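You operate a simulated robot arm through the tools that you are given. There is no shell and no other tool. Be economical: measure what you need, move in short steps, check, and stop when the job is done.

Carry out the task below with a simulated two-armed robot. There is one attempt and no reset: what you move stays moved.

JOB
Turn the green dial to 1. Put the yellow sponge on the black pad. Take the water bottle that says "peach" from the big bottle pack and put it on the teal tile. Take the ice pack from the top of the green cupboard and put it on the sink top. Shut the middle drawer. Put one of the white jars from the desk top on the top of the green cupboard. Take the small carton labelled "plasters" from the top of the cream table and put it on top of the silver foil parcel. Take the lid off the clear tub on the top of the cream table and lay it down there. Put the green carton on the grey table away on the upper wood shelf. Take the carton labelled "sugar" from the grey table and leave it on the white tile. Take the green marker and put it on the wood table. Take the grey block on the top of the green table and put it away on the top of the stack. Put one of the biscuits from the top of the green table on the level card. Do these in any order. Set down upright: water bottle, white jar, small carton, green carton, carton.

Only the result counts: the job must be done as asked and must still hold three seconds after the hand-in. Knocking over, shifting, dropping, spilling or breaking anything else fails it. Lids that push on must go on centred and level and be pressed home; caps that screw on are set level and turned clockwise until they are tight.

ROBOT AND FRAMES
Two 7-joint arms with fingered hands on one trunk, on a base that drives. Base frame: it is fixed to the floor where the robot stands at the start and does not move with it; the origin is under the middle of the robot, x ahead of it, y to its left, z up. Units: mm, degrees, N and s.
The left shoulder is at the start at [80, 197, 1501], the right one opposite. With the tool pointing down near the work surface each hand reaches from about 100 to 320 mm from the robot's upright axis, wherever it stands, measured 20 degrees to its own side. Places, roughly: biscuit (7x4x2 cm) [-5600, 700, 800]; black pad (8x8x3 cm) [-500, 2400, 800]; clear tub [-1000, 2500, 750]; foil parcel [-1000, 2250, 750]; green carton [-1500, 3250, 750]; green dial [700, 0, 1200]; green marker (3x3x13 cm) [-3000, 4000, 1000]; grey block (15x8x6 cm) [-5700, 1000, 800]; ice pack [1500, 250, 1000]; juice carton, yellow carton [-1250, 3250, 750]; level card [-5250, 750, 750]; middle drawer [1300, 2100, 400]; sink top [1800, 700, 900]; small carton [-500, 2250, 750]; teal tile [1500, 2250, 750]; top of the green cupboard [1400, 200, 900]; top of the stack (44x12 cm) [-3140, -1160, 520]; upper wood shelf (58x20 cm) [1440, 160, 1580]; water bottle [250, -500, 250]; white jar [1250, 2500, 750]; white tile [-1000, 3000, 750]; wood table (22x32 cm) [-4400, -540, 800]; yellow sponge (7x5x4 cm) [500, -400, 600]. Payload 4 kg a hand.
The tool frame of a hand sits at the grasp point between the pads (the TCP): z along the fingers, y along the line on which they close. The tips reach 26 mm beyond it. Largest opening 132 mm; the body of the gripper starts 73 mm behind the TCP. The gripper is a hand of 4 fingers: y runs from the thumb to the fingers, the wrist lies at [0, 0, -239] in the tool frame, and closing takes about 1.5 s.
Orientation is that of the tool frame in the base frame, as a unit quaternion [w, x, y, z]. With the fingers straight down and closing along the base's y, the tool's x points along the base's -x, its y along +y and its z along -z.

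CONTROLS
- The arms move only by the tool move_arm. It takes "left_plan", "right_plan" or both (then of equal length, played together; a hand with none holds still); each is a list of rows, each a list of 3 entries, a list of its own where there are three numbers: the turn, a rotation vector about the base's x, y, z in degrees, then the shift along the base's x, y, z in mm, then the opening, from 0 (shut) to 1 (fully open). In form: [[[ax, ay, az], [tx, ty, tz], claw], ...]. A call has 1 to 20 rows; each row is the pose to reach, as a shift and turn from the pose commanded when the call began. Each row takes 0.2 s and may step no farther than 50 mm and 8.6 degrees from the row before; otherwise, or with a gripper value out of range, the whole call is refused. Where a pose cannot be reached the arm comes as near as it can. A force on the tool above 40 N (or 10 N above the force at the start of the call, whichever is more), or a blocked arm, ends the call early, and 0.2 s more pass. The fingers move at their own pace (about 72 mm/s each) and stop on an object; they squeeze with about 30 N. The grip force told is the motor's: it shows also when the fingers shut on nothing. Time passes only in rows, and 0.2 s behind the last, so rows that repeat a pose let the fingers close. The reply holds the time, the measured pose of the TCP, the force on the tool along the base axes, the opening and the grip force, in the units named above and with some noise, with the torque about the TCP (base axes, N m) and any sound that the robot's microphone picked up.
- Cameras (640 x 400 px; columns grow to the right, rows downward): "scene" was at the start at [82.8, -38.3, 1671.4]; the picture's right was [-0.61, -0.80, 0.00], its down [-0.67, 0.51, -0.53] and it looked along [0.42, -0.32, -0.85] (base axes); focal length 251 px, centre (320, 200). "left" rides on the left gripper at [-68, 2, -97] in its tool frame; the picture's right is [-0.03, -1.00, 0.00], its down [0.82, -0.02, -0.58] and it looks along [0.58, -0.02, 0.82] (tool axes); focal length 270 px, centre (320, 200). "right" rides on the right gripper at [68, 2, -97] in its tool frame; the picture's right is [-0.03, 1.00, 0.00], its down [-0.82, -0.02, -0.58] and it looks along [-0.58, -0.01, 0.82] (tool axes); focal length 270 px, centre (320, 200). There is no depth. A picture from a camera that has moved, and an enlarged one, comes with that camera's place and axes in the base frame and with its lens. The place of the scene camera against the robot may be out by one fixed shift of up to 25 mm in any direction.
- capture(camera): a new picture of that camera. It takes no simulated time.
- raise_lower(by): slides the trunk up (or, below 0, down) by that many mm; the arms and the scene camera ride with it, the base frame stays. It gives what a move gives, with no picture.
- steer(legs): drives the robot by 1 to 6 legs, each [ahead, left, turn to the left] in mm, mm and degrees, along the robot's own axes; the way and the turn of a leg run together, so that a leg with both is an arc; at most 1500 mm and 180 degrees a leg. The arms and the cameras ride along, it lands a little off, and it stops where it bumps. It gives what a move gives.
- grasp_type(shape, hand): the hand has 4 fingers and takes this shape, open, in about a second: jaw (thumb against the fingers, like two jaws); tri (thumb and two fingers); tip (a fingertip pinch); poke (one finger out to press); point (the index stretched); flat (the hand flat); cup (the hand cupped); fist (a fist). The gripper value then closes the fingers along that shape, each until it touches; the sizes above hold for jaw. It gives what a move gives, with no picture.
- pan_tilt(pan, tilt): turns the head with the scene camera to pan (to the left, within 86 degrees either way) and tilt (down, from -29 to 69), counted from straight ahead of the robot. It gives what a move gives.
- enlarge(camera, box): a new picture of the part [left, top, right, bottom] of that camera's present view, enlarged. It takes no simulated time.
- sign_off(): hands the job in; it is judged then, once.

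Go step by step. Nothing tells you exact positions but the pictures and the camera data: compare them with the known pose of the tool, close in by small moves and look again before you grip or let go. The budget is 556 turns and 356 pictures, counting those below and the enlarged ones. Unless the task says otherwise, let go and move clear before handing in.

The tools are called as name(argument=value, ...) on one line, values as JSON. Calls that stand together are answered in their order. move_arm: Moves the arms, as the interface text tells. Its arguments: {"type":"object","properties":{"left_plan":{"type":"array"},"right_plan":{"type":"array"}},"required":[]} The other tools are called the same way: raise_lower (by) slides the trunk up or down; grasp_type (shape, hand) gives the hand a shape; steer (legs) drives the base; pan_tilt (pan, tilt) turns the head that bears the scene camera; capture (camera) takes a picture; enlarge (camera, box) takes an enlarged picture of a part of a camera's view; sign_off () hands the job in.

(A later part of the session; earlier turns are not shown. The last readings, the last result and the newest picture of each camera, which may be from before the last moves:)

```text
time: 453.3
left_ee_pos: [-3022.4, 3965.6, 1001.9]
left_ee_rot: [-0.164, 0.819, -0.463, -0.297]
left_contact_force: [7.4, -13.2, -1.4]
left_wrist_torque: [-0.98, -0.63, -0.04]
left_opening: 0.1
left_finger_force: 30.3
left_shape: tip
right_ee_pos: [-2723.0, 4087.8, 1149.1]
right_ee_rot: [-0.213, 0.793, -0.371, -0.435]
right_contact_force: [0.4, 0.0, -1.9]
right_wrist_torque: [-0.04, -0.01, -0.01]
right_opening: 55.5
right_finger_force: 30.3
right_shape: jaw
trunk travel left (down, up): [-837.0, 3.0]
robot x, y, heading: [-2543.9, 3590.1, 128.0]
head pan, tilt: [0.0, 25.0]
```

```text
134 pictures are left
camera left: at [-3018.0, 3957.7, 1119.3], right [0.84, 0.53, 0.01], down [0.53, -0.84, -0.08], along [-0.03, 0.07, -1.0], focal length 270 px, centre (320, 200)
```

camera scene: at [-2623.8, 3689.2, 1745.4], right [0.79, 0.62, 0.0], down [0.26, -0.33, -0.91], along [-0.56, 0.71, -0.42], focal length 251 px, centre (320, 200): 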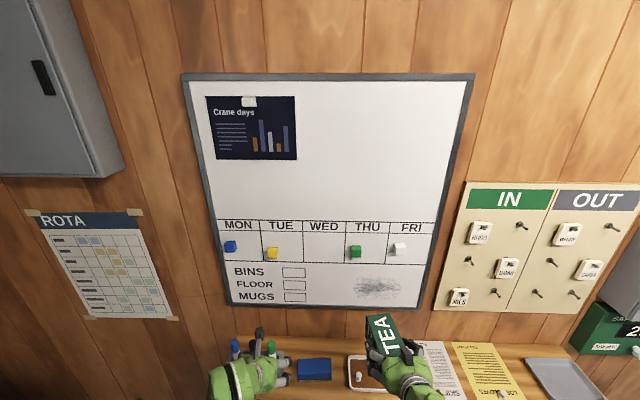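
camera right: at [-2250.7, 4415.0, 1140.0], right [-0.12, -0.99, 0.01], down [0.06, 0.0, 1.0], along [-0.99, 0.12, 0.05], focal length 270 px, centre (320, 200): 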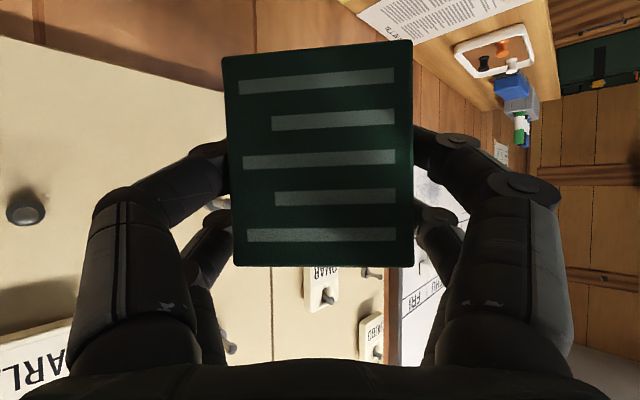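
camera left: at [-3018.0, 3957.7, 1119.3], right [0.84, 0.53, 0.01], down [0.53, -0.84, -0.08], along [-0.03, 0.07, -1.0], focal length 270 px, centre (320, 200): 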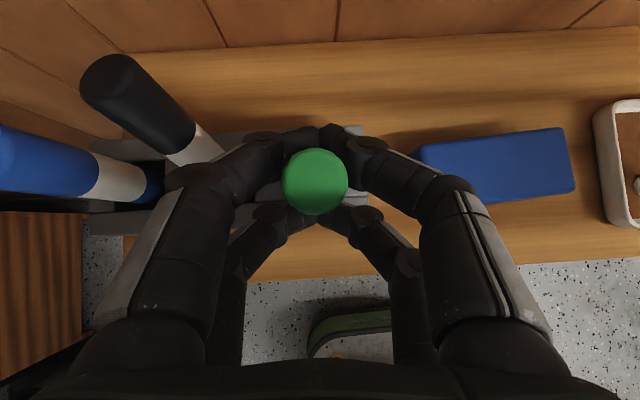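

move_arm(left_plan=[[[0, 0, 0], [0, 0, 0], 0.2], [[0, 0, 0], [0, 0, 0], 0.36], [[0, 0, 0], [5, -8, 0], 0.36], [[0, 0, 0], [10, -16, 0], 0.36], [[0, 0, 0], [12, -19, 0], 0.36], [[0, 0, 0], [12, -19, 0], 0.15], [[0, 0, 0], [12, -19, 0], 0], [[0, 0, 0], [12, -19, 0], 0], [[0, 0, 0], [12, -19, 0], 0]])

capture(camera="left")

```text
time: 455.3
left_ee_pos: [-3012.2, 3950.5, 1003.4]
left_ee_rot: [-0.164, 0.818, -0.463, -0.3]
left_contact_force: [-3.0, 4.1, 0.2]
left_wrist_torque: [0.02, 0.01, -0.01]
left_opening: 4.2
left_finger_force: 30.1
left_shape: tip
right_ee_pos: [-2724.6, 4089.9, 1147.6]
right_ee_rot: [-0.212, 0.793, -0.371, -0.435]
right_contact_force: [-0.8, -0.2, -0.2]
right_wrist_torque: [-0.02, -0.04, 0.02]
right_opening: 55.6
right_finger_force: 29.8
right_shape: jaw
trunk travel left (down, up): [-837.0, 3.0]
robot x, y, heading: [-2543.8, 3592.0, 128.1]
head pan, tilt: [0.0, 25.0]
```

```text
133 pictures are left
camera left: at [-3007.6, 3942.0, 1121.0], right [0.85, 0.53, 0.01], down [0.53, -0.84, -0.08], along [-0.04, 0.07, -1.0], focal length 270 px, centre (320, 200)
```

left: 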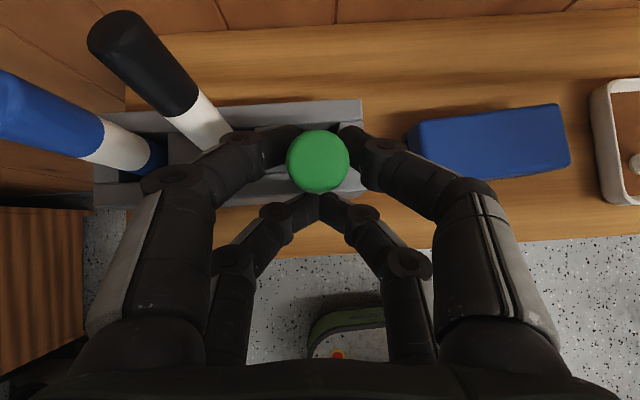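

Now the front finger pair pinches the marker. I lift it out of the holder.

move_arm(left_plan=[[[0, 0, 0], [0, 0, 15], 0], [[0, 0, 0], [0, 0, 35], 0], [[0, 0, 0], [0, 0, 60], 0], [[0, 0, 0], [0, 0, 90], 0], [[0, 0, 0], [2, -3, 120], 0]])

capture(camera="left")

capture(camera="scene")

```text
time: 456.5
left_ee_pos: [-3008.3, 3947.4, 1121.7]
left_ee_rot: [-0.164, 0.818, -0.462, -0.299]
left_contact_force: [0.0, -0.5, -0.8]
left_wrist_torque: [0.02, -0.03, 0.0]
left_opening: 4.2
left_finger_force: 30.2
left_shape: tip
right_ee_pos: [-2723.9, 4088.5, 1148.0]
right_ee_rot: [-0.212, 0.793, -0.371, -0.434]
right_contact_force: [-0.5, 0.0, -0.6]
right_wrist_torque: [0.01, -0.02, -0.04]
right_opening: 55.6
right_finger_force: 29.8
right_shape: jaw
trunk travel left (down, up): [-837.0, 3.0]
robot x, y, heading: [-2544.5, 3589.1, 127.9]
head pan, tilt: [0.0, 25.0]
```

```text
132 pictures are left
camera left: at [-3004.0, 3937.8, 1239.0], right [0.85, 0.53, 0.01], down [0.53, -0.84, -0.08], along [-0.04, 0.07, -1.0], focal length 270 px, centre (320, 200)
```

left: 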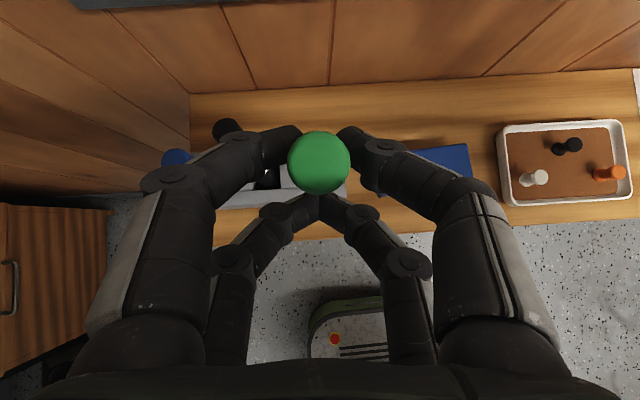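

```text
131 pictures are left
camera scene: at [-2622.9, 3688.4, 1745.4], right [0.79, 0.62, 0.0], down [0.26, -0.33, -0.91], along [-0.56, 0.71, -0.42], focal length 251 px, centre (320, 200)
```

scene: 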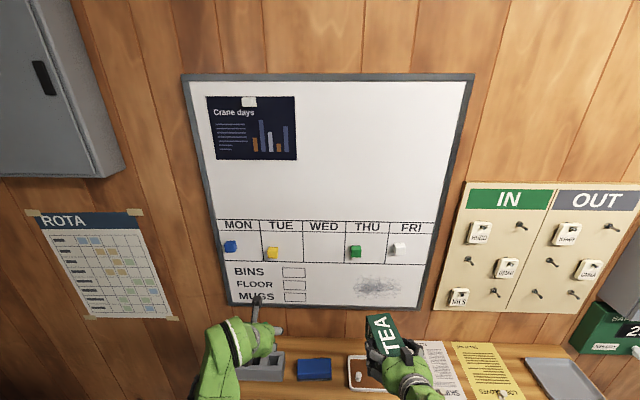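

move_arm(left_plan=[[[0, 0, 0], [20, -27, 10], 0], [[0, 0, 0], [40, -55, 20], 0], [[0, 0, 0], [65, -85, 20], 0], [[0, 0, 0], [90, -115, 20], 0]])

steer(legs=[[-400, 0, 0], [0, 0, 179], [0, -350, 0], [1500, 0, 0], [700, 0, 0]])

capture(camera="scene")

```text
time: 457.5
left_ee_pos: [-2917.1, 3830.4, 1142.0]
left_ee_rot: [-0.165, 0.818, -0.463, -0.299]
left_contact_force: [-0.8, -0.8, -0.3]
left_wrist_torque: [0.01, -0.02, 0.04]
left_opening: 4.2
left_finger_force: 29.3
left_shape: tip
right_ee_pos: [-2722.8, 4087.9, 1149.8]
right_ee_rot: [-0.213, 0.792, -0.372, -0.434]
right_contact_force: [0.0, -0.5, -2.0]
right_wrist_torque: [-0.06, -0.03, 0.01]
right_opening: 55.8
right_finger_force: 30.0
right_shape: jaw
trunk travel left (down, up): [-837.0, 3.0]
robot x, y, heading: [-2546.0, 3589.3, 128.4]
head pan, tilt: [0.0, 25.0]
```

```text
time: 479.4
left_ee_pos: [-1056.2, 972.7, 1142.5]
left_ee_rot: [0.291, 0.502, 0.795, -0.178]
left_contact_force: [-0.7, 1.0, 0.1]
left_wrist_torque: [0.01, 0.04, 0.02]
left_opening: 4.2
left_finger_force: 30.2
left_shape: tip
right_ee_pos: [-1273.7, 734.7, 1149.8]
right_ee_rot: [0.423, 0.409, 0.774, -0.233]
right_contact_force: [0.0, 0.9, -1.4]
right_wrist_torque: [0.02, 0.01, 0.01]
right_opening: 55.5
right_finger_force: 30.1
right_shape: jaw
trunk travel left (down, up): [-837.0, 3.0]
robot x, y, heading: [-1403.0, 1249.7, -57.5]
head pan, tilt: [0.0, 25.0]
```

```text
130 pictures are left
camera scene: at [-1341.2, 1151.0, 1745.6], right [-0.84, -0.54, 0.0], down [-0.23, 0.36, -0.91], along [0.49, -0.76, -0.42], focal length 251 px, centre (320, 200)
```

scene: 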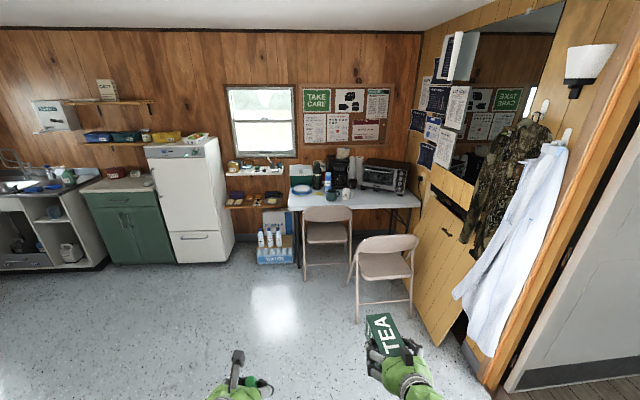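

steer(legs=[[0, 0, 2.3], [700, 400, 0]])

move_arm(right_plan=[[[0, 0, 0], [0, 0, 40], 0.25], [[0, 0, 0], [0, 0, 80], 0.25], [[0, 0, 0], [0, 0, 120], 0.25], [[0, 0, 0], [0, 0, 160], 0.25], [[0, 0, 0], [0, 0, 200], 0.25], [[0, 0, 0], [0, 0, 240], 0.25], [[0, 0, 0], [0, 0, 280], 0.25], [[0, 0, 0], [0, 0, 320], 0.25], [[0, 0, 0], [0, 0, 360], 0.25], [[0, 0, 0], [0, 0, 400], 0.25], [[0, 0, 0], [0, 0, 440], 0.25], [[0, 0, 0], [0, 0, 480], 0.25], [[0, 0, 0], [0, 0, 505], 0.25]])

```text
time: 484.1
left_ee_pos: [-313.2, 637.8, 1143.0]
left_ee_rot: [0.296, 0.482, 0.807, -0.172]
left_contact_force: [-1.5, -0.6, -0.3]
left_wrist_torque: [0.02, -0.03, -0.02]
left_opening: 4.1
left_finger_force: 30.0
left_shape: tip
right_ee_pos: [-518.6, 388.0, 1147.0]
right_ee_rot: [0.43, 0.389, 0.784, -0.222]
right_contact_force: [0.3, -1.4, -0.8]
right_wrist_torque: [0.01, 0.03, 0.01]
right_opening: 55.4
right_finger_force: 29.5
right_shape: jaw
trunk travel left (down, up): [-837.0, 3.0]
robot x, y, heading: [-676.4, 897.5, -54.8]
head pan, tilt: [0.0, 25.0]
```

```text
time: 486.9
left_ee_pos: [-311.7, 637.2, 1142.1]
left_ee_rot: [0.295, 0.482, 0.807, -0.173]
left_contact_force: [-0.8, 0.7, -0.5]
left_wrist_torque: [0.0, 0.03, 0.04]
left_opening: 4.3
left_finger_force: 30.2
left_shape: tip
right_ee_pos: [-498.4, 366.6, 1656.9]
right_ee_rot: [0.429, 0.39, 0.784, -0.223]
right_contact_force: [-0.9, 0.6, -0.2]
right_wrist_torque: [0.02, 0.01, -0.01]
right_opening: 55.1
right_finger_force: 29.4
right_shape: jaw
right hand out of reach, approached as far as the arm can: row 9, 10, 11, 12, 13
trunk travel left (down, up): [-837.0, 3.0]
robot x, y, heading: [-669.6, 896.5, -54.5]
head pan, tilt: [0.0, 25.0]
```

steer(legs=[[531, 639, 0], [531, 639, 0]])

capture(camera="scene")

capture(camera="right")

```text
time: 495.4
left_ee_pos: [1340.4, 508.1, 1141.8]
left_ee_rot: [0.293, 0.49, 0.802, -0.174]
left_contact_force: [0.0, 0.2, 0.3]
left_wrist_torque: [0.03, 0.0, 0.03]
left_opening: 4.3
left_finger_force: 30.2
left_shape: tip
right_ee_pos: [1145.0, 243.1, 1657.2]
right_ee_rot: [0.428, 0.397, 0.78, -0.226]
right_contact_force: [0.2, -0.3, -1.8]
right_wrist_torque: [0.02, 0.0, -0.02]
right_opening: 55.3
right_finger_force: 30.4
right_shape: jaw
trunk travel left (down, up): [-837.0, 3.0]
robot x, y, heading: [987.4, 779.5, -55.8]
head pan, tilt: [0.0, 25.0]
```

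```text
129 pictures are left
camera scene: at [1051.2, 678.9, 1745.5], right [-0.83, -0.56, 0.0], down [-0.24, 0.35, -0.91], along [0.51, -0.75, -0.42], focal length 251 px, centre (320, 200)
```

scene: 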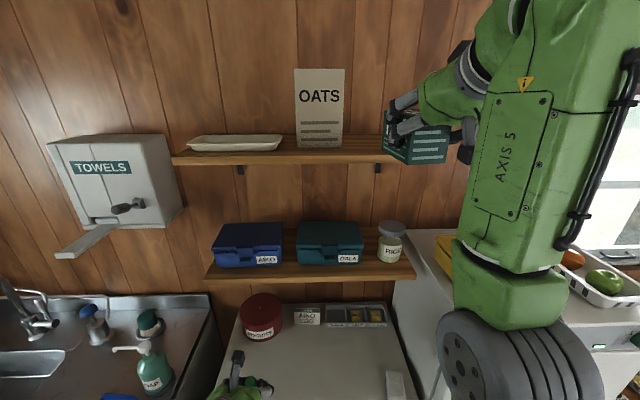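

```text
128 pictures are left
camera right: at [1077.7, 339.8, 1649.0], right [0.82, 0.57, 0.01], down [-0.04, 0.04, 1.0], along [0.57, -0.82, 0.06], focal length 270 px, centre (320, 200)
```

right: 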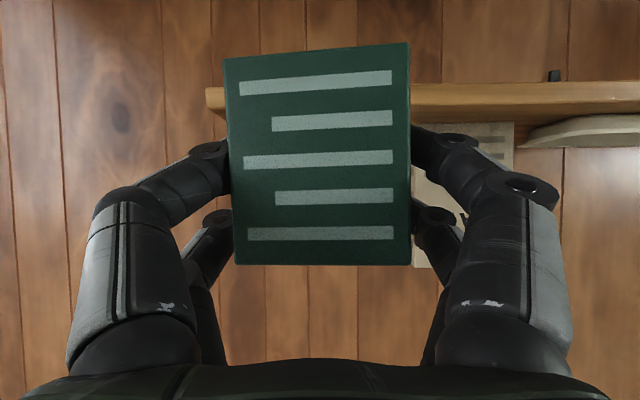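

move_arm(left_plan=[[[0, 0, 0], [-18, 27, -10], 0], [[0, 0, 0], [-37, 54, -20], 0], [[0, 0, 0], [-55, 80, -30], 0], [[0, 0, 0], [-73, 107, -40], 0]])

steer(legs=[[120, 0, 0]])

capture(camera="right")

capture(camera="scene")

```text
time: 496.4
left_ee_pos: [1270.5, 609.1, 1101.2]
left_ee_rot: [0.293, 0.49, 0.802, -0.175]
left_contact_force: [-0.6, -0.2, -0.6]
left_wrist_torque: [0.02, 0.02, -0.01]
left_opening: 3.8
left_finger_force: 30.4
left_shape: tip
left hand out of reach, approached as far as the arm can: row 4
right_ee_pos: [1148.9, 242.5, 1657.2]
right_ee_rot: [0.426, 0.398, 0.78, -0.228]
right_contact_force: [0.4, 0.3, -0.6]
right_wrist_torque: [0.05, 0.05, -0.04]
right_opening: 55.2
right_finger_force: 30.1
right_shape: jaw
trunk travel left (down, up): [-837.0, 3.0]
robot x, y, heading: [990.5, 776.4, -55.9]
head pan, tilt: [0.0, 25.0]
```

```text
time: 497.6
left_ee_pos: [1332.7, 516.5, 1102.9]
left_ee_rot: [0.296, 0.489, 0.802, -0.174]
left_contact_force: [-1.0, 0.1, 0.1]
left_wrist_torque: [-0.01, -0.01, 0.0]
left_opening: 4.1
left_finger_force: 30.5
left_shape: tip
right_ee_pos: [1207.9, 153.8, 1659.9]
right_ee_rot: [0.431, 0.397, 0.777, -0.23]
right_contact_force: [-0.4, 0.0, -0.7]
right_wrist_torque: [0.03, 0.01, -0.01]
right_opening: 55.7
right_finger_force: 29.9
right_shape: jaw
trunk travel left (down, up): [-837.0, 3.0]
robot x, y, heading: [1057.1, 679.7, -55.8]
head pan, tilt: [0.0, 25.0]
```

```text
127 pictures are left
camera right: at [1140.9, 251.1, 1652.2], right [0.82, 0.57, 0.01], down [-0.04, 0.05, 1.0], along [0.57, -0.82, 0.06], focal length 270 px, centre (320, 200)
```

right: 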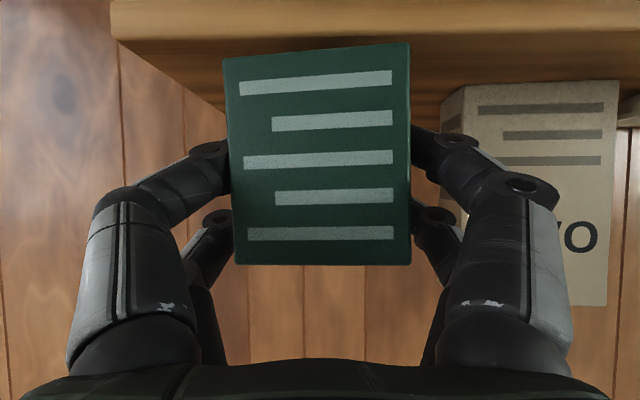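

```text
126 pictures are left
camera scene: at [1113.6, 590.2, 1746.4], right [-0.83, -0.56, 0.0], down [-0.23, 0.34, -0.91], along [0.51, -0.75, -0.42], focal length 251 px, centre (320, 200)
```

scene: 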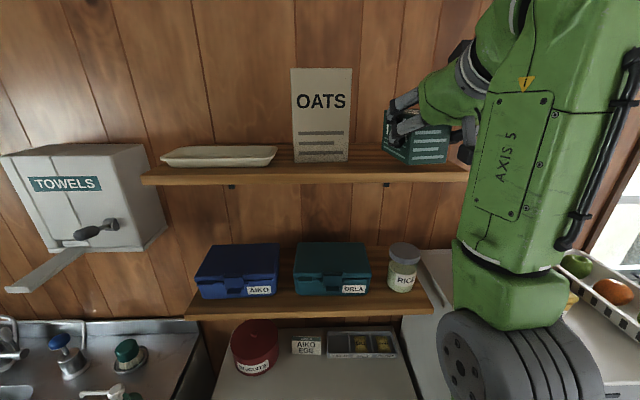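

steer(legs=[[95, 0, 0]])

capture(camera="right")

enlarge(camera="scene", box=[280, 60, 500, 220])

```text
time: 498.9
left_ee_pos: [1386.3, 435.3, 1102.4]
left_ee_rot: [0.292, 0.491, 0.802, -0.174]
left_contact_force: [-0.1, 0.3, 0.0]
left_wrist_torque: [0.02, 0.01, -0.01]
left_opening: 4.0
left_finger_force: 29.8
left_shape: tip
right_ee_pos: [1265.6, 69.0, 1654.8]
right_ee_rot: [0.427, 0.397, 0.78, -0.227]
right_contact_force: [0.0, -0.6, -0.9]
right_wrist_torque: [0.03, 0.08, -0.05]
right_opening: 55.4
right_finger_force: 29.8
right_shape: jaw
trunk travel left (down, up): [-837.0, 3.0]
robot x, y, heading: [1102.5, 604.3, -55.5]
head pan, tilt: [0.0, 25.0]
stopped in leg 1: the robot was blocked; the commanded pose is now the measured one
```

```text
125 pictures are left
camera right: at [1197.6, 166.2, 1648.4], right [0.82, 0.57, 0.01], down [-0.04, 0.04, 1.0], along [0.57, -0.82, 0.05], focal length 270 px, centre (320, 200)
```

right: 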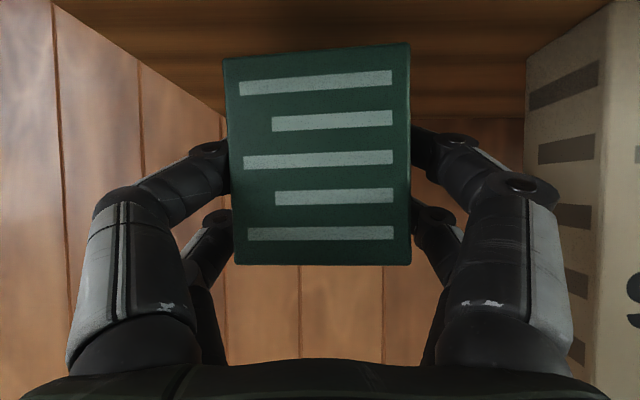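

```text
2.50 times, centred on (390, 140) of scene
camera zoom: at [1171.0, 504.9, 1745.2], right [-0.83, -0.56, 0.0], down [-0.24, 0.35, -0.91], along [0.51, -0.75, -0.42], focal length 629 px, centre (145, 350)
```

zoom: 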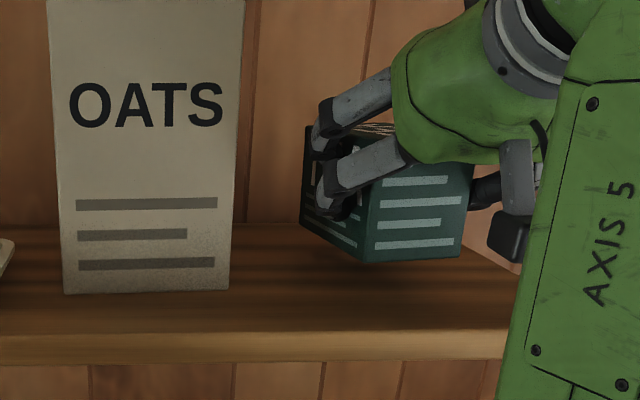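

move_arm(right_plan=[[[0, 0, 0], [0, 0, -8], 0.25], [[0, 0, 0], [0, 0, -16], 0.25], [[0, 0, 0], [0, 0, -24], 0.25]])

enlarge(camera="scene", box=[280, 60, 500, 220])

```text
time: 499.7
left_ee_pos: [1387.4, 434.8, 1099.4]
left_ee_rot: [0.291, 0.491, 0.803, -0.173]
left_contact_force: [0.9, 0.3, -1.0]
left_wrist_torque: [0.0, -0.03, -0.01]
left_opening: 4.1
left_finger_force: 29.8
left_shape: tip
right_ee_pos: [1269.5, 64.1, 1633.5]
right_ee_rot: [0.428, 0.397, 0.779, -0.227]
right_contact_force: [-1.3, 1.3, 5.0]
right_wrist_torque: [-0.09, -0.41, 0.08]
right_opening: 55.1
right_finger_force: 30.6
right_shape: jaw
right hand out of reach, approached as far as the arm can: row 2, 3
trunk travel left (down, up): [-837.0, 3.0]
robot x, y, heading: [1104.7, 609.3, -55.9]
head pan, tilt: [0.0, 25.0]
```

```text
2.50 times, centred on (390, 140) of scene
camera zoom: at [1172.4, 502.8, 1745.2], right [-0.83, -0.56, 0.0], down [-0.24, 0.35, -0.91], along [0.51, -0.75, -0.43], focal length 629 px, centre (145, 350)
```

zoom: 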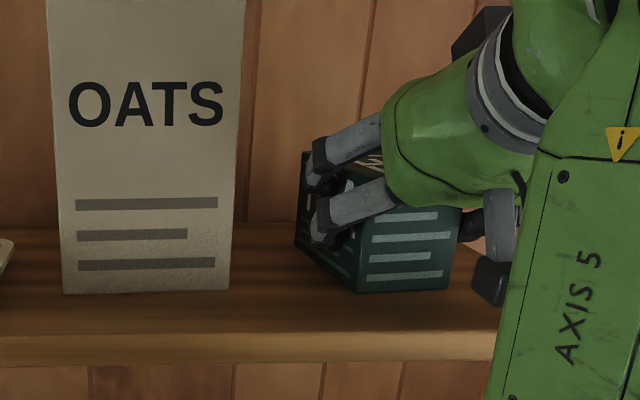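

raise_lower(by=-6)

capture(camera="right")

```text
time: 500.2
left_ee_pos: [1385.3, 439.3, 1096.3]
left_ee_rot: [0.293, 0.49, 0.802, -0.174]
left_contact_force: [0.1, -0.3, 0.3]
left_wrist_torque: [0.02, 0.0, -0.01]
left_opening: 4.2
left_finger_force: 30.0
left_shape: tip
right_ee_pos: [1265.1, 70.1, 1633.2]
right_ee_rot: [0.432, 0.397, 0.777, -0.229]
right_contact_force: [3.5, -6.5, 32.6]
right_wrist_torque: [0.05, -1.15, -0.36]
right_opening: 55.3
right_finger_force: 29.7
right_shape: jaw
trunk travel left (down, up): [-831.0, 9.0]
robot x, y, heading: [1100.1, 605.3, -56.1]
head pan, tilt: [0.0, 25.0]
```

```text
122 pictures are left
camera right: at [1197.3, 167.7, 1622.8], right [0.82, 0.57, 0.01], down [-0.04, 0.05, 1.0], along [0.57, -0.82, 0.07], focal length 270 px, centre (320, 200)
```

right: 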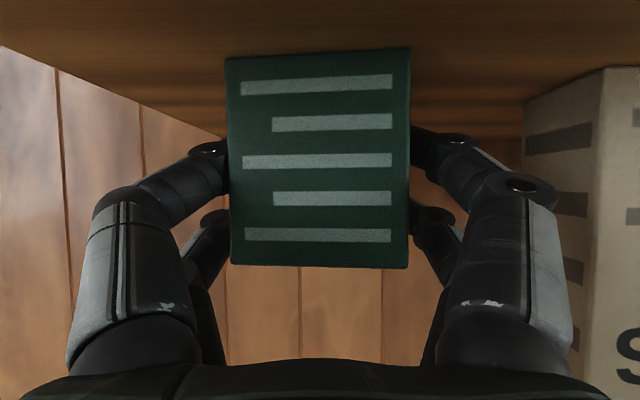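

raise_lower(by=4)

move_arm(right_plan=[[[0, 0, 0], [0, 0, 0], 0.45], [[0, 0, 0], [0, 0, 0], 0.55], [[0, 0, 0], [0, 0, 0], 0.62], [[0, 0, 0], [0, 0, 0], 0.66], [[0, 0, 0], [0, 0, 4], 0.66]])

steer(legs=[[-220, 0, 0]])

capture(camera="scene")

```text
time: 500.8
left_ee_pos: [1385.7, 439.1, 1098.9]
left_ee_rot: [0.294, 0.49, 0.802, -0.174]
left_contact_force: [-0.1, 0.1, -0.5]
left_wrist_torque: [0.04, -0.03, 0.0]
left_opening: 3.9
left_finger_force: 30.4
left_shape: tip
right_ee_pos: [1265.1, 70.2, 1632.8]
right_ee_rot: [0.429, 0.397, 0.778, -0.228]
right_contact_force: [-3.1, 2.9, 13.0]
right_wrist_torque: [-0.02, -0.63, -0.17]
right_opening: 55.2
right_finger_force: 29.8
right_shape: jaw
trunk travel left (down, up): [-835.0, 5.0]
robot x, y, heading: [1102.9, 605.0, -55.7]
head pan, tilt: [0.0, 25.0]
```

```text
time: 502.0
left_ee_pos: [1385.8, 436.8, 1098.2]
left_ee_rot: [0.293, 0.49, 0.803, -0.173]
left_contact_force: [0.1, 0.1, 0.4]
left_wrist_torque: [0.0, 0.05, 0.01]
left_opening: 4.3
left_finger_force: 29.7
left_shape: tip
right_ee_pos: [1266.6, 66.7, 1636.4]
right_ee_rot: [0.428, 0.397, 0.779, -0.228]
right_contact_force: [0.3, -0.2, -0.1]
right_wrist_torque: [-0.01, 0.02, -0.01]
right_opening: 86.5
right_finger_force: 0.0
right_shape: jaw
trunk travel left (down, up): [-835.0, 5.0]
robot x, y, heading: [1101.3, 604.4, -55.7]
head pan, tilt: [0.0, 25.0]
```

```text
time: 503.7
left_ee_pos: [1263.9, 619.0, 1096.7]
left_ee_rot: [0.291, 0.488, 0.805, -0.172]
left_contact_force: [0.4, 0.9, 0.4]
left_wrist_torque: [0.04, 0.04, 0.0]
left_opening: 4.3
left_finger_force: 30.0
left_shape: tip
right_ee_pos: [1148.4, 245.5, 1633.0]
right_ee_rot: [0.427, 0.396, 0.782, -0.225]
right_contact_force: [0.9, -0.9, -0.7]
right_wrist_torque: [0.0, 0.0, 0.0]
right_opening: 86.6
right_finger_force: 0.1
right_shape: jaw
trunk travel left (down, up): [-835.0, 5.0]
robot x, y, heading: [975.6, 787.2, -55.7]
head pan, tilt: [0.0, 25.0]
```

```text
121 pictures are left
camera scene: at [1049.1, 684.9, 1742.8], right [-0.82, -0.57, 0.0], down [-0.24, 0.35, -0.9], along [0.51, -0.75, -0.43], focal length 251 px, centre (320, 200)
```

scene: 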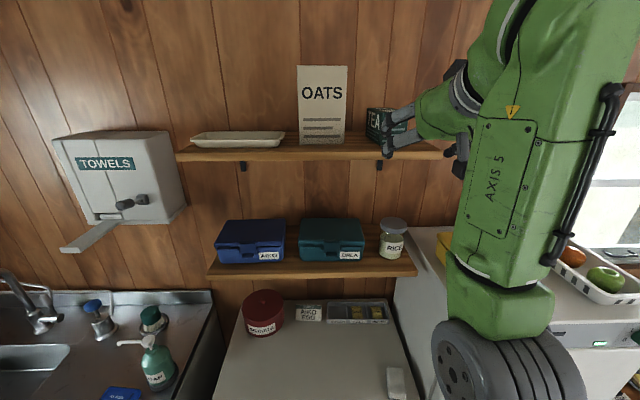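

steer(legs=[[-200, 0, 0]])

move_arm(right_plan=[[[2.5, 1.7, 0], [-2, 3, -32], 0.66], [[5, 3.4, 0], [-4, 6, -64], 0.66], [[7.4, 5.1, 0], [-6, 9, -96], 0.66], [[9.9, 6.8, 0], [-8, 12, -128], 0.66], [[12.4, 8.5, 0], [-10, 15, -160], 0.66], [[14.9, 10.1, 0], [-12, 18, -192], 0.66], [[17.4, 11.8, 0], [-14, 21, -224], 0.66], [[19.8, 13.5, 0], [-16, 24, -256], 0.66], [[22.3, 15.2, 0], [-18, 27, -288], 0.66], [[24.8, 16.9, 0], [-20, 30, -320], 0.66], [[27.3, 18.6, 0], [-22, 33, -352], 0.66], [[29.8, 20.3, 0], [-24, 36, -384], 0.66], [[32.2, 22, 0], [-26, 39, -416], 0.66], [[34.7, 23.7, 0], [-28, 42, -448], 0.66], [[37.2, 25.4, 0], [-30, 45, -480], 0.66], [[39.7, 27, 0], [-32, 48, -512], 0.66], [[42.2, 28.7, 0], [-34, 51, -544], 0.66], [[44.6, 30.4, 0], [-36, 54, -570], 0.66], [[47.1, 32.1, 0], [-38, 57, -590], 0.8], [[49.6, 33.8, 0], [-40, 60, -600], 1]])

```text
time: 505.3
left_ee_pos: [1148.8, 786.1, 1097.4]
left_ee_rot: [0.292, 0.489, 0.804, -0.173]
left_contact_force: [-0.1, -0.7, -0.3]
left_wrist_torque: [0.01, 0.0, 0.0]
left_opening: 3.9
left_finger_force: 29.7
left_shape: tip
right_ee_pos: [1031.3, 414.0, 1634.4]
right_ee_rot: [0.426, 0.398, 0.781, -0.227]
right_contact_force: [0.2, 0.5, 0.1]
right_wrist_torque: [0.0, 0.03, 0.01]
right_opening: 86.8
right_finger_force: 0.1
right_shape: jaw
trunk travel left (down, up): [-835.0, 5.0]
robot x, y, heading: [861.7, 953.3, -55.8]
head pan, tilt: [0.0, 25.0]
```

```text
time: 509.5
left_ee_pos: [1145.0, 789.6, 1099.1]
left_ee_rot: [0.294, 0.489, 0.803, -0.173]
left_contact_force: [0.1, 0.5, -0.6]
left_wrist_torque: [-0.01, -0.03, 0.0]
left_opening: 4.1
left_finger_force: 29.8
left_shape: tip
right_ee_pos: [987.8, 478.4, 1035.9]
right_ee_rot: [-0.013, 0.456, 0.89, 0.014]
right_contact_force: [0.5, 0.2, 0.6]
right_wrist_torque: [0.01, 0.0, 0.0]
right_opening: 131.8
right_finger_force: 0.1
right_shape: jaw
right hand out of reach, approached as far as the arm can: row 1, 2, 3, 4, 5, 6, 7, 8, 9, 10, 11, 12
trunk travel left (down, up): [-835.0, 5.0]
robot x, y, heading: [861.3, 957.2, -55.7]
head pan, tilt: [0.0, 25.0]
```

steer(legs=[[0, 0, 89.7], [380, 0, 0], [0, 1254, 0]])

pan_tilt(pan=0, tilt=45)

capture(camera="scene")

capture(camera="right")

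```text
time: 521.6
left_ee_pos: [714.6, 2497.2, 1098.5]
left_ee_rot: [0.332, -0.193, 0.92, 0.074]
left_contact_force: [0.2, 0.0, -1.2]
left_wrist_torque: [0.01, 0.02, -0.04]
left_opening: 4.1
left_finger_force: 29.6
left_shape: tip
right_ee_pos: [1013.5, 2318.9, 1036.4]
right_ee_rot: [-0.02, -0.275, 0.961, 0.002]
right_contact_force: [0.3, -0.9, 0.6]
right_wrist_torque: [0.01, -0.01, 0.03]
right_opening: 131.8
right_finger_force: 0.1
right_shape: jaw
trunk travel left (down, up): [-835.0, 5.0]
robot x, y, heading: [531.4, 2227.3, 30.5]
head pan, tilt: [0.0, 25.0]
```

```text
time: 522.4
left_ee_pos: [712.8, 2498.2, 1099.6]
left_ee_rot: [0.332, -0.193, 0.92, 0.074]
left_contact_force: [0.0, 0.1, -0.3]
left_wrist_torque: [0.02, 0.02, 0.0]
left_opening: 3.9
left_finger_force: 29.9
left_shape: tip
right_ee_pos: [1014.2, 2320.4, 1034.9]
right_ee_rot: [-0.021, -0.275, 0.961, 0.002]
right_contact_force: [-0.9, 0.0, -0.2]
right_wrist_torque: [0.03, 0.0, 0.04]
right_opening: 131.5
right_finger_force: 0.1
right_shape: jaw
trunk travel left (down, up): [-835.0, 5.0]
robot x, y, heading: [526.3, 2224.8, 30.5]
head pan, tilt: [0.0, 45.0]
```

```text
120 pictures are left
camera scene: at [622.5, 2287.9, 1712.9], right [0.51, -0.86, 0.0], down [-0.61, -0.36, -0.71], along [0.61, 0.36, -0.71], focal length 251 px, centre (320, 200)
```

scene: 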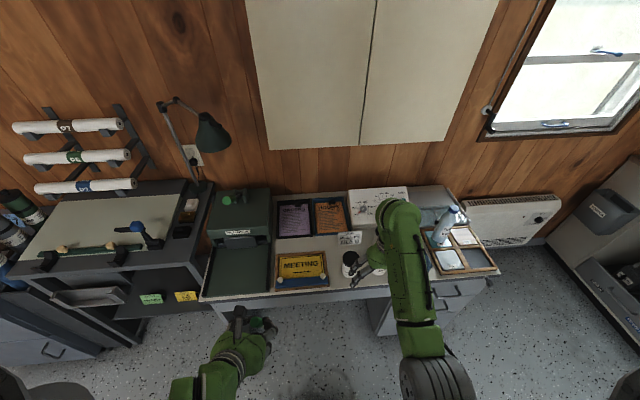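

```text
119 pictures are left
camera right: at [958.0, 2286.8, 1133.7], right [-0.51, 0.86, 0.01], down [0.72, 0.42, 0.55], along [0.47, 0.29, -0.84], focal length 270 px, centre (320, 200)
```

right: 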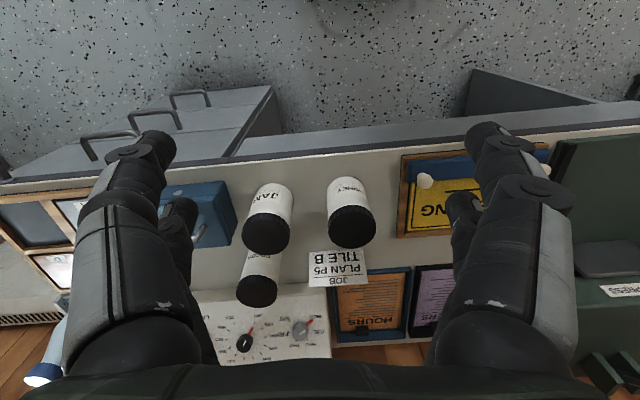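

steer(legs=[[120, 45, 0]])

capture(camera="right")

```text
time: 523.7
left_ee_pos: [793.4, 2596.2, 1100.8]
left_ee_rot: [0.334, -0.192, 0.92, 0.075]
left_contact_force: [0.3, -0.6, -0.1]
left_wrist_torque: [0.01, 0.0, 0.02]
left_opening: 4.0
left_finger_force: 30.4
left_shape: tip
right_ee_pos: [1093.4, 2418.6, 1037.7]
right_ee_rot: [-0.017, -0.276, 0.961, 0.002]
right_contact_force: [-0.3, -0.1, -0.5]
right_wrist_torque: [0.0, -0.02, 0.0]
right_opening: 131.7
right_finger_force: 0.1
right_shape: jaw
trunk travel left (down, up): [-835.0, 5.0]
robot x, y, heading: [611.5, 2333.0, 30.2]
head pan, tilt: [0.0, 45.0]
```

```text
118 pictures are left
camera right: at [1037.0, 2384.4, 1135.0], right [-0.51, 0.86, 0.01], down [0.72, 0.42, 0.55], along [0.47, 0.29, -0.83], focal length 270 px, centre (320, 200)
```

right: 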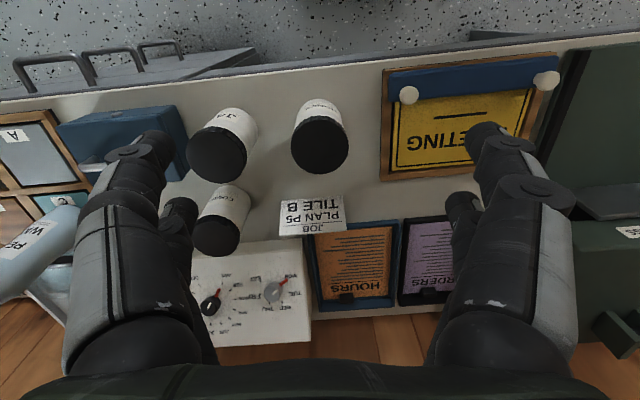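

move_arm(right_plan=[[[0, 0, 0], [22, 14, -30], 0.8], [[0, 0, 0], [45, 29, -60], 0.75], [[0, 0, 0], [45, 29, -105], 0.75]])

capture(camera="right")

```text
time: 524.5
left_ee_pos: [795.5, 2599.8, 1099.2]
left_ee_rot: [0.332, -0.192, 0.921, 0.073]
left_contact_force: [-0.6, 0.0, -0.5]
left_wrist_torque: [0.03, 0.03, 0.01]
left_opening: 4.1
left_finger_force: 30.1
left_shape: tip
right_ee_pos: [1143.6, 2453.9, 928.5]
right_ee_rot: [-0.019, -0.275, 0.961, 0.002]
right_contact_force: [-0.5, 0.2, 0.6]
right_wrist_torque: [-0.02, 0.0, 0.01]
right_opening: 99.4
right_finger_force: 0.0
right_shape: jaw
trunk travel left (down, up): [-835.0, 5.0]
robot x, y, heading: [611.5, 2329.1, 30.5]
head pan, tilt: [0.0, 45.0]
```

```text
117 pictures are left
camera right: at [1087.7, 2420.2, 1025.7], right [-0.51, 0.86, 0.01], down [0.72, 0.42, 0.55], along [0.47, 0.29, -0.84], focal length 270 px, centre (320, 200)
```

right: 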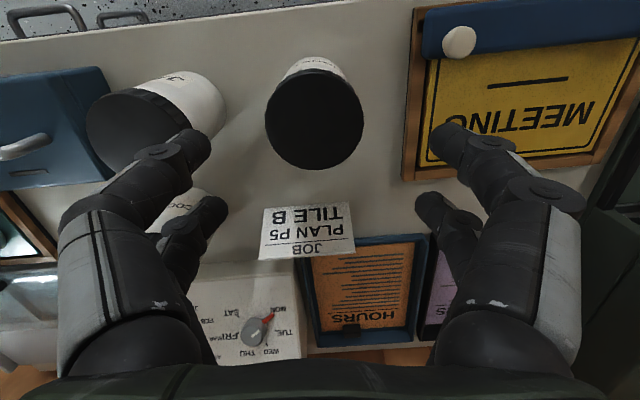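

move_arm(right_plan=[[[0, 0, 0], [-4, -4, -35], 0.75], [[0, 0, 0], [-7, -8, -70], 0.75], [[0, 0, 0], [-7, -8, -100], 0.75]])

capture(camera="right")

```text
time: 525.3
left_ee_pos: [796.1, 2599.5, 1099.1]
left_ee_rot: [0.332, -0.192, 0.921, 0.072]
left_contact_force: [-0.5, -0.6, -0.2]
left_wrist_torque: [0.0, 0.03, -0.01]
left_opening: 4.2
left_finger_force: 30.3
left_shape: tip
right_ee_pos: [1134.7, 2444.9, 829.9]
right_ee_rot: [-0.02, -0.275, 0.961, 0.001]
right_contact_force: [0.0, -0.3, -0.3]
right_wrist_torque: [0.01, -0.01, 0.0]
right_opening: 99.3
right_finger_force: 0.0
right_shape: jaw
trunk travel left (down, up): [-835.0, 5.0]
robot x, y, heading: [607.8, 2328.1, 31.0]
head pan, tilt: [0.0, 45.0]
```

```text
116 pictures are left
camera right: at [1077.8, 2410.9, 927.7], right [-0.51, 0.86, 0.01], down [0.72, 0.42, 0.55], along [0.47, 0.29, -0.84], focal length 270 px, centre (320, 200)
```

right: 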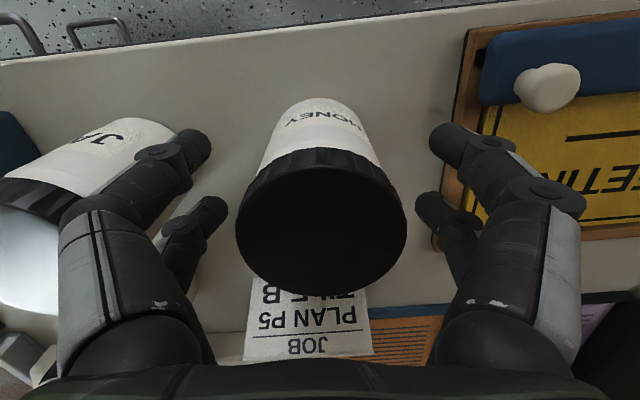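

move_arm(right_plan=[[[0, 0, 0], [0, 0, 0], 0.6], [[0, 0, 0], [0, 0, 0], 0.45], [[0, 0, 0], [0, 0, 0], 0.35], [[0, 0, 0], [0, 0, 0], 0.35], [[0, 0, 0], [0, 0, 10], 0.35], [[0, 0, 0], [0, 0, 30], 0.35], [[0, 0, 0], [0, 0, 60], 0.35]])

capture(camera="right")

```text
time: 526.9
left_ee_pos: [795.8, 2599.7, 1099.5]
left_ee_rot: [0.333, -0.192, 0.92, 0.073]
left_contact_force: [-0.2, 0.2, -0.3]
left_wrist_torque: [-0.01, 0.02, 0.04]
left_opening: 4.2
left_finger_force: 29.7
left_shape: tip
right_ee_pos: [1132.7, 2444.2, 890.0]
right_ee_rot: [-0.02, -0.275, 0.961, 0.001]
right_contact_force: [0.2, 0.1, -3.6]
right_wrist_torque: [0.03, 0.01, -0.03]
right_opening: 37.3
right_finger_force: 30.0
right_shape: jaw
trunk travel left (down, up): [-835.0, 5.0]
robot x, y, heading: [610.0, 2328.7, 30.7]
head pan, tilt: [0.0, 45.0]
```

```text
115 pictures are left
camera right: at [1077.1, 2409.6, 987.8], right [-0.51, 0.86, 0.01], down [0.73, 0.42, 0.55], along [0.47, 0.29, -0.84], focal length 270 px, centre (320, 200)
```

right: 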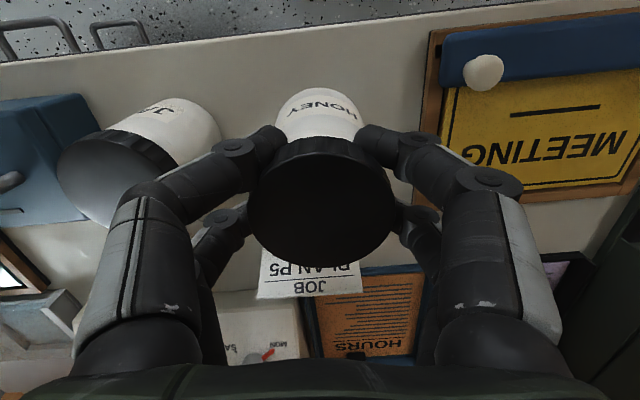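

move_arm(right_plan=[[[0, 0, 0], [0, 0, 40], 0.3], [[0, 0, 0], [-5, -3, 80], 0.3], [[0, 0, 0], [-10, -6, 120], 0.3], [[0, 0, 0], [-10, -6, 145], 0.3]])

steer(legs=[[-220, 0, 0], [0, -1254, 0], [0, 0, -85.7]])

capture(camera="scene")

```text
time: 527.9
left_ee_pos: [795.8, 2600.7, 1098.5]
left_ee_rot: [0.332, -0.193, 0.921, 0.074]
left_contact_force: [0.1, -0.5, -0.5]
left_wrist_torque: [-0.02, 0.01, 0.0]
left_opening: 4.0
left_finger_force: 29.6
left_shape: tip
right_ee_pos: [1123.5, 2434.8, 1036.2]
right_ee_rot: [-0.02, -0.275, 0.961, 0.002]
right_contact_force: [-0.2, 0.1, -3.3]
right_wrist_torque: [-0.04, 0.02, -0.02]
right_opening: 37.0
right_finger_force: 30.1
right_shape: jaw
trunk travel left (down, up): [-835.0, 5.0]
robot x, y, heading: [613.0, 2327.3, 30.5]
head pan, tilt: [0.0, 45.0]
```

```text
time: 539.4
left_ee_pos: [1313.0, 893.2, 1099.1]
left_ee_rot: [0.285, 0.526, 0.779, -0.187]
left_contact_force: [0.5, 0.2, 0.9]
left_wrist_torque: [0.0, 0.03, -0.01]
left_opening: 4.1
left_finger_force: 30.0
left_shape: tip
right_ee_pos: [1140.6, 569.9, 1035.4]
right_ee_rot: [-0.012, 0.497, 0.867, 0.016]
right_contact_force: [0.1, 1.0, -3.5]
right_wrist_torque: [0.0, 0.01, -0.01]
right_opening: 36.2
right_finger_force: 30.4
right_shape: jaw
trunk travel left (down, up): [-835.0, 5.0]
robot x, y, heading: [1048.0, 1080.6, -61.3]
head pan, tilt: [0.0, 45.0]
```

```text
114 pictures are left
camera scene: at [1100.0, 991.2, 1712.8], right [-0.88, -0.48, 0.0], down [-0.34, 0.62, -0.71], along [0.34, -0.62, -0.71], focal length 251 px, centre (320, 200)
```

scene: 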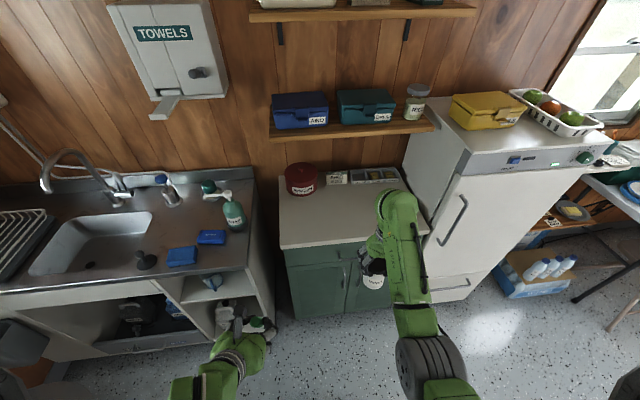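

steer(legs=[[0, 0, 6], [250, 22, 0]])

capture(camera="right")

capture(camera="scene")

```text
time: 541.8
left_ee_pos: [1493.4, 734.3, 1100.0]
left_ee_rot: [0.297, 0.48, 0.808, -0.171]
left_contact_force: [-0.4, 0.7, -0.4]
left_wrist_torque: [0.01, 0.01, 0.0]
left_opening: 4.1
left_finger_force: 30.1
left_shape: tip
right_ee_pos: [1357.9, 394.5, 1036.4]
right_ee_rot: [-0.011, 0.447, 0.894, 0.014]
right_contact_force: [-0.8, 0.7, -3.5]
right_wrist_torque: [0.01, -0.01, -0.02]
right_opening: 36.4
right_finger_force: 30.3
right_shape: jaw
trunk travel left (down, up): [-835.0, 5.0]
robot x, y, heading: [1213.8, 891.9, -54.7]
head pan, tilt: [0.0, 45.0]
```

```text
113 pictures are left
camera right: at [1318.2, 447.1, 1135.1], right [0.81, 0.58, 0.01], down [0.48, -0.68, 0.55], along [0.33, -0.44, -0.83], focal length 270 px, centre (320, 200)
```

right: 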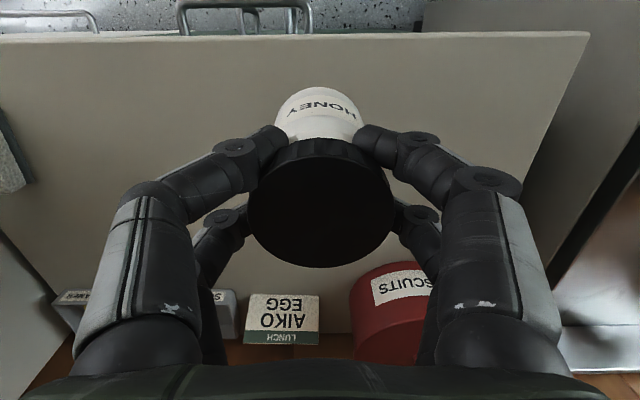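

```text
112 pictures are left
camera scene: at [1268.4, 810.3, 1713.3], right [-0.81, -0.58, 0.0], down [-0.41, 0.57, -0.71], along [0.41, -0.58, -0.7], focal length 251 px, centre (320, 200)
```

scene: 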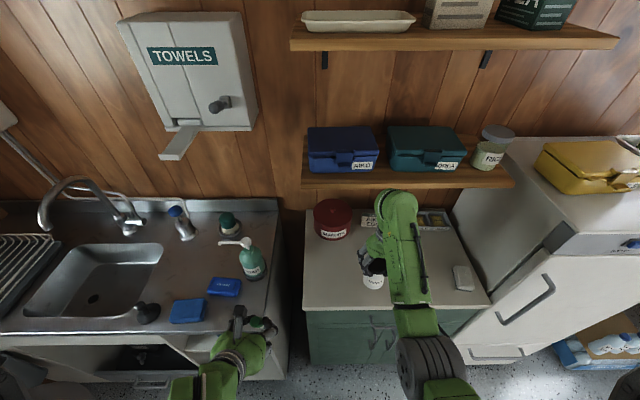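

move_arm(right_plan=[[[0, 0, 0], [12, -16, -20], 0.3], [[0, 0, 0], [23, -33, -45], 0.3], [[0, 0, 0], [23, -33, -70], 0.3], [[0, 0, 0], [23, -33, -82], 0.3]])

```text
time: 542.7
left_ee_pos: [1493.7, 737.2, 1100.6]
left_ee_rot: [0.295, 0.481, 0.807, -0.172]
left_contact_force: [0.4, -0.5, -0.8]
left_wrist_torque: [0.01, 0.01, -0.05]
left_opening: 3.9
left_finger_force: 29.7
left_shape: tip
right_ee_pos: [1384.2, 356.5, 978.1]
right_ee_rot: [-0.001, 0.448, 0.894, 0.01]
right_contact_force: [-5.4, 5.5, 18.2]
right_wrist_torque: [0.16, 0.04, 0.03]
right_opening: 36.3
right_finger_force: 30.0
right_shape: jaw
trunk travel left (down, up): [-835.0, 5.0]
robot x, y, heading: [1210.3, 893.0, -54.6]
head pan, tilt: [0.0, 45.0]
stopped in row 4 (right hand): the force on the tool passed its limit at 48 N (the readings are from after the stop); the commanded pose is now the measured one
```

capture(camera="right")

enlarge(camera="scene", box=[300, 190, 500, 320])

```text
111 pictures are left
camera right: at [1344.5, 411.5, 1074.0], right [0.82, 0.58, 0.02], down [0.47, -0.68, 0.57], along [0.34, -0.46, -0.82], focal length 270 px, centre (320, 200)
```

right: 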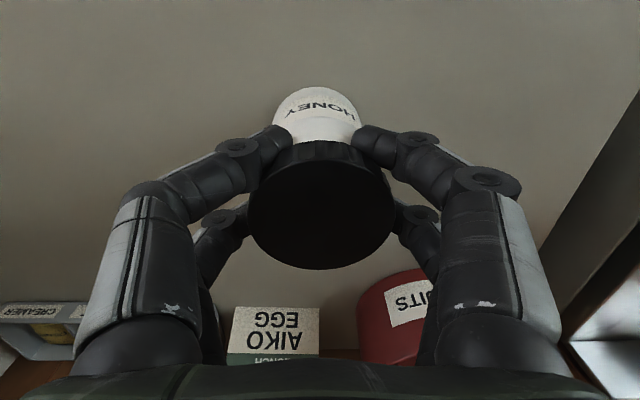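

```text
3.08 times, centred on (400, 255) of scene
camera zoom: at [1269.5, 812.6, 1713.5], right [-0.82, -0.58, 0.0], down [-0.41, 0.57, -0.71], along [0.41, -0.58, -0.7], focal length 774 px, centre (74, 31)
```

zoom: 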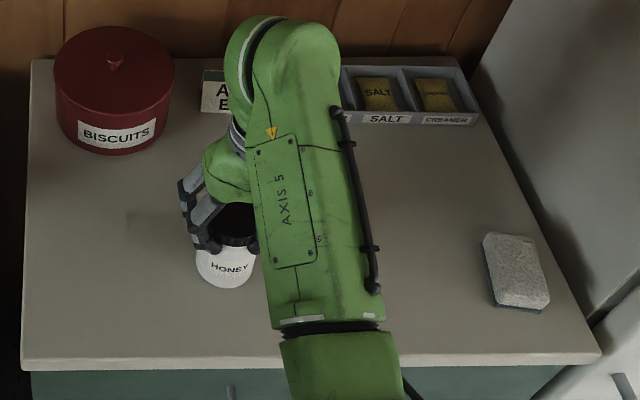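

move_arm(right_plan=[[[0, 0, 0], [0, 0, 2], 0.3], [[0, 0, 0], [0, 0, 2], 0.45], [[0, 0, 0], [0, 0, 2], 0.6], [[0, 0, 0], [0, 0, 2], 0.7], [[0, 0, 0], [0, 0, 2], 0.74], [[0, 0, 0], [-5, 7, 25], 0.74], [[0, 0, 0], [-10, 15, 55], 0.8]])

capture(camera="right")

```text
time: 544.3
left_ee_pos: [1495.5, 733.1, 1100.0]
left_ee_rot: [0.295, 0.481, 0.808, -0.171]
left_contact_force: [-0.2, -0.3, -0.2]
left_wrist_torque: [-0.03, 0.01, -0.04]
left_opening: 4.2
left_finger_force: 29.9
left_shape: tip
right_ee_pos: [1376.7, 367.6, 1028.8]
right_ee_rot: [-0.006, 0.447, 0.894, 0.01]
right_contact_force: [-0.5, -0.3, -0.1]
right_wrist_torque: [0.03, -0.01, -0.01]
right_opening: 105.5
right_finger_force: 0.1
right_shape: jaw
trunk travel left (down, up): [-835.0, 5.0]
robot x, y, heading: [1211.6, 889.9, -54.7]
head pan, tilt: [0.0, 45.0]
```

```text
109 pictures are left
camera right: at [1337.3, 421.3, 1124.7], right [0.82, 0.58, 0.01], down [0.47, -0.68, 0.56], along [0.33, -0.45, -0.83], focal length 270 px, centre (320, 200)
```

right: 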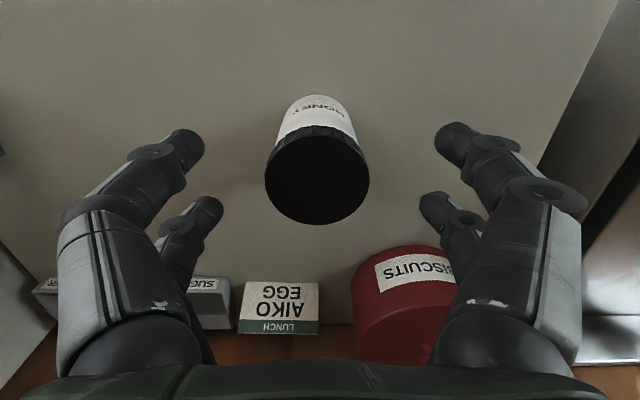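

steer(legs=[[-280, 0, 0], [0, 0, -90], [714, -324, 0], [714, -324, 0], [714, -324, 0]])

pan_tilt(pan=0, tilt=20)

capture(camera="scene")

```text
time: 561.5
left_ee_pos: [-1417.0, 369.0, 1099.3]
left_ee_rot: [0.09, 0.91, 0.237, -0.329]
left_contact_force: [0.3, 0.1, -1.3]
left_wrist_torque: [-0.02, -0.03, -0.01]
left_opening: 4.1
left_finger_force: 29.8
left_shape: tip
right_ee_pos: [-1782.7, 481.9, 1028.6]
right_ee_rot: [0.004, 0.947, 0.322, 0.01]
right_contact_force: [-0.3, 0.0, -0.8]
right_wrist_torque: [0.01, 0.04, 0.01]
right_opening: 105.5
right_finger_force: 0.0
right_shape: jaw
trunk travel left (down, up): [-835.0, 5.0]
robot x, y, heading: [-1254.9, 652.7, -143.9]
head pan, tilt: [0.0, 45.0]
```

```text
time: 562.4
left_ee_pos: [-1418.2, 368.2, 1099.3]
left_ee_rot: [0.09, 0.91, 0.239, -0.328]
left_contact_force: [0.3, 0.6, -0.3]
left_wrist_torque: [0.01, -0.01, -0.02]
left_opening: 4.0
left_finger_force: 30.1
left_shape: tip
right_ee_pos: [-1785.5, 481.5, 1028.3]
right_ee_rot: [0.004, 0.947, 0.322, 0.012]
right_contact_force: [-0.2, 0.0, -0.2]
right_wrist_torque: [0.03, 0.01, -0.01]
right_opening: 105.2
right_finger_force: 0.0
right_shape: jaw
trunk travel left (down, up): [-835.0, 5.0]
robot x, y, heading: [-1262.3, 656.0, -143.8]
head pan, tilt: [0.0, 20.0]
```

```text
108 pictures are left
camera scene: at [-1363.2, 586.9, 1751.4], right [-0.59, 0.81, 0.0], down [0.28, 0.2, -0.94], along [-0.76, -0.56, -0.34], focal length 251 px, centre (320, 200)
```

scene: 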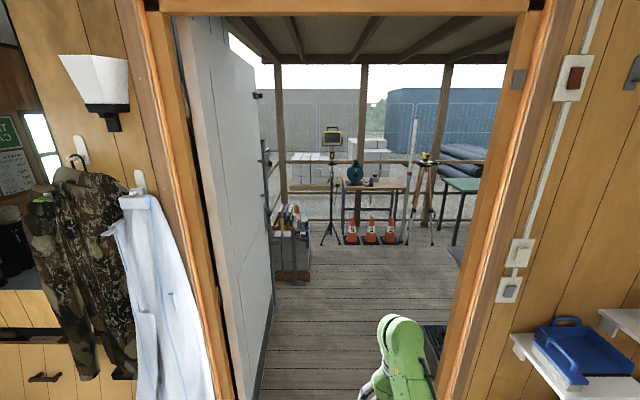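

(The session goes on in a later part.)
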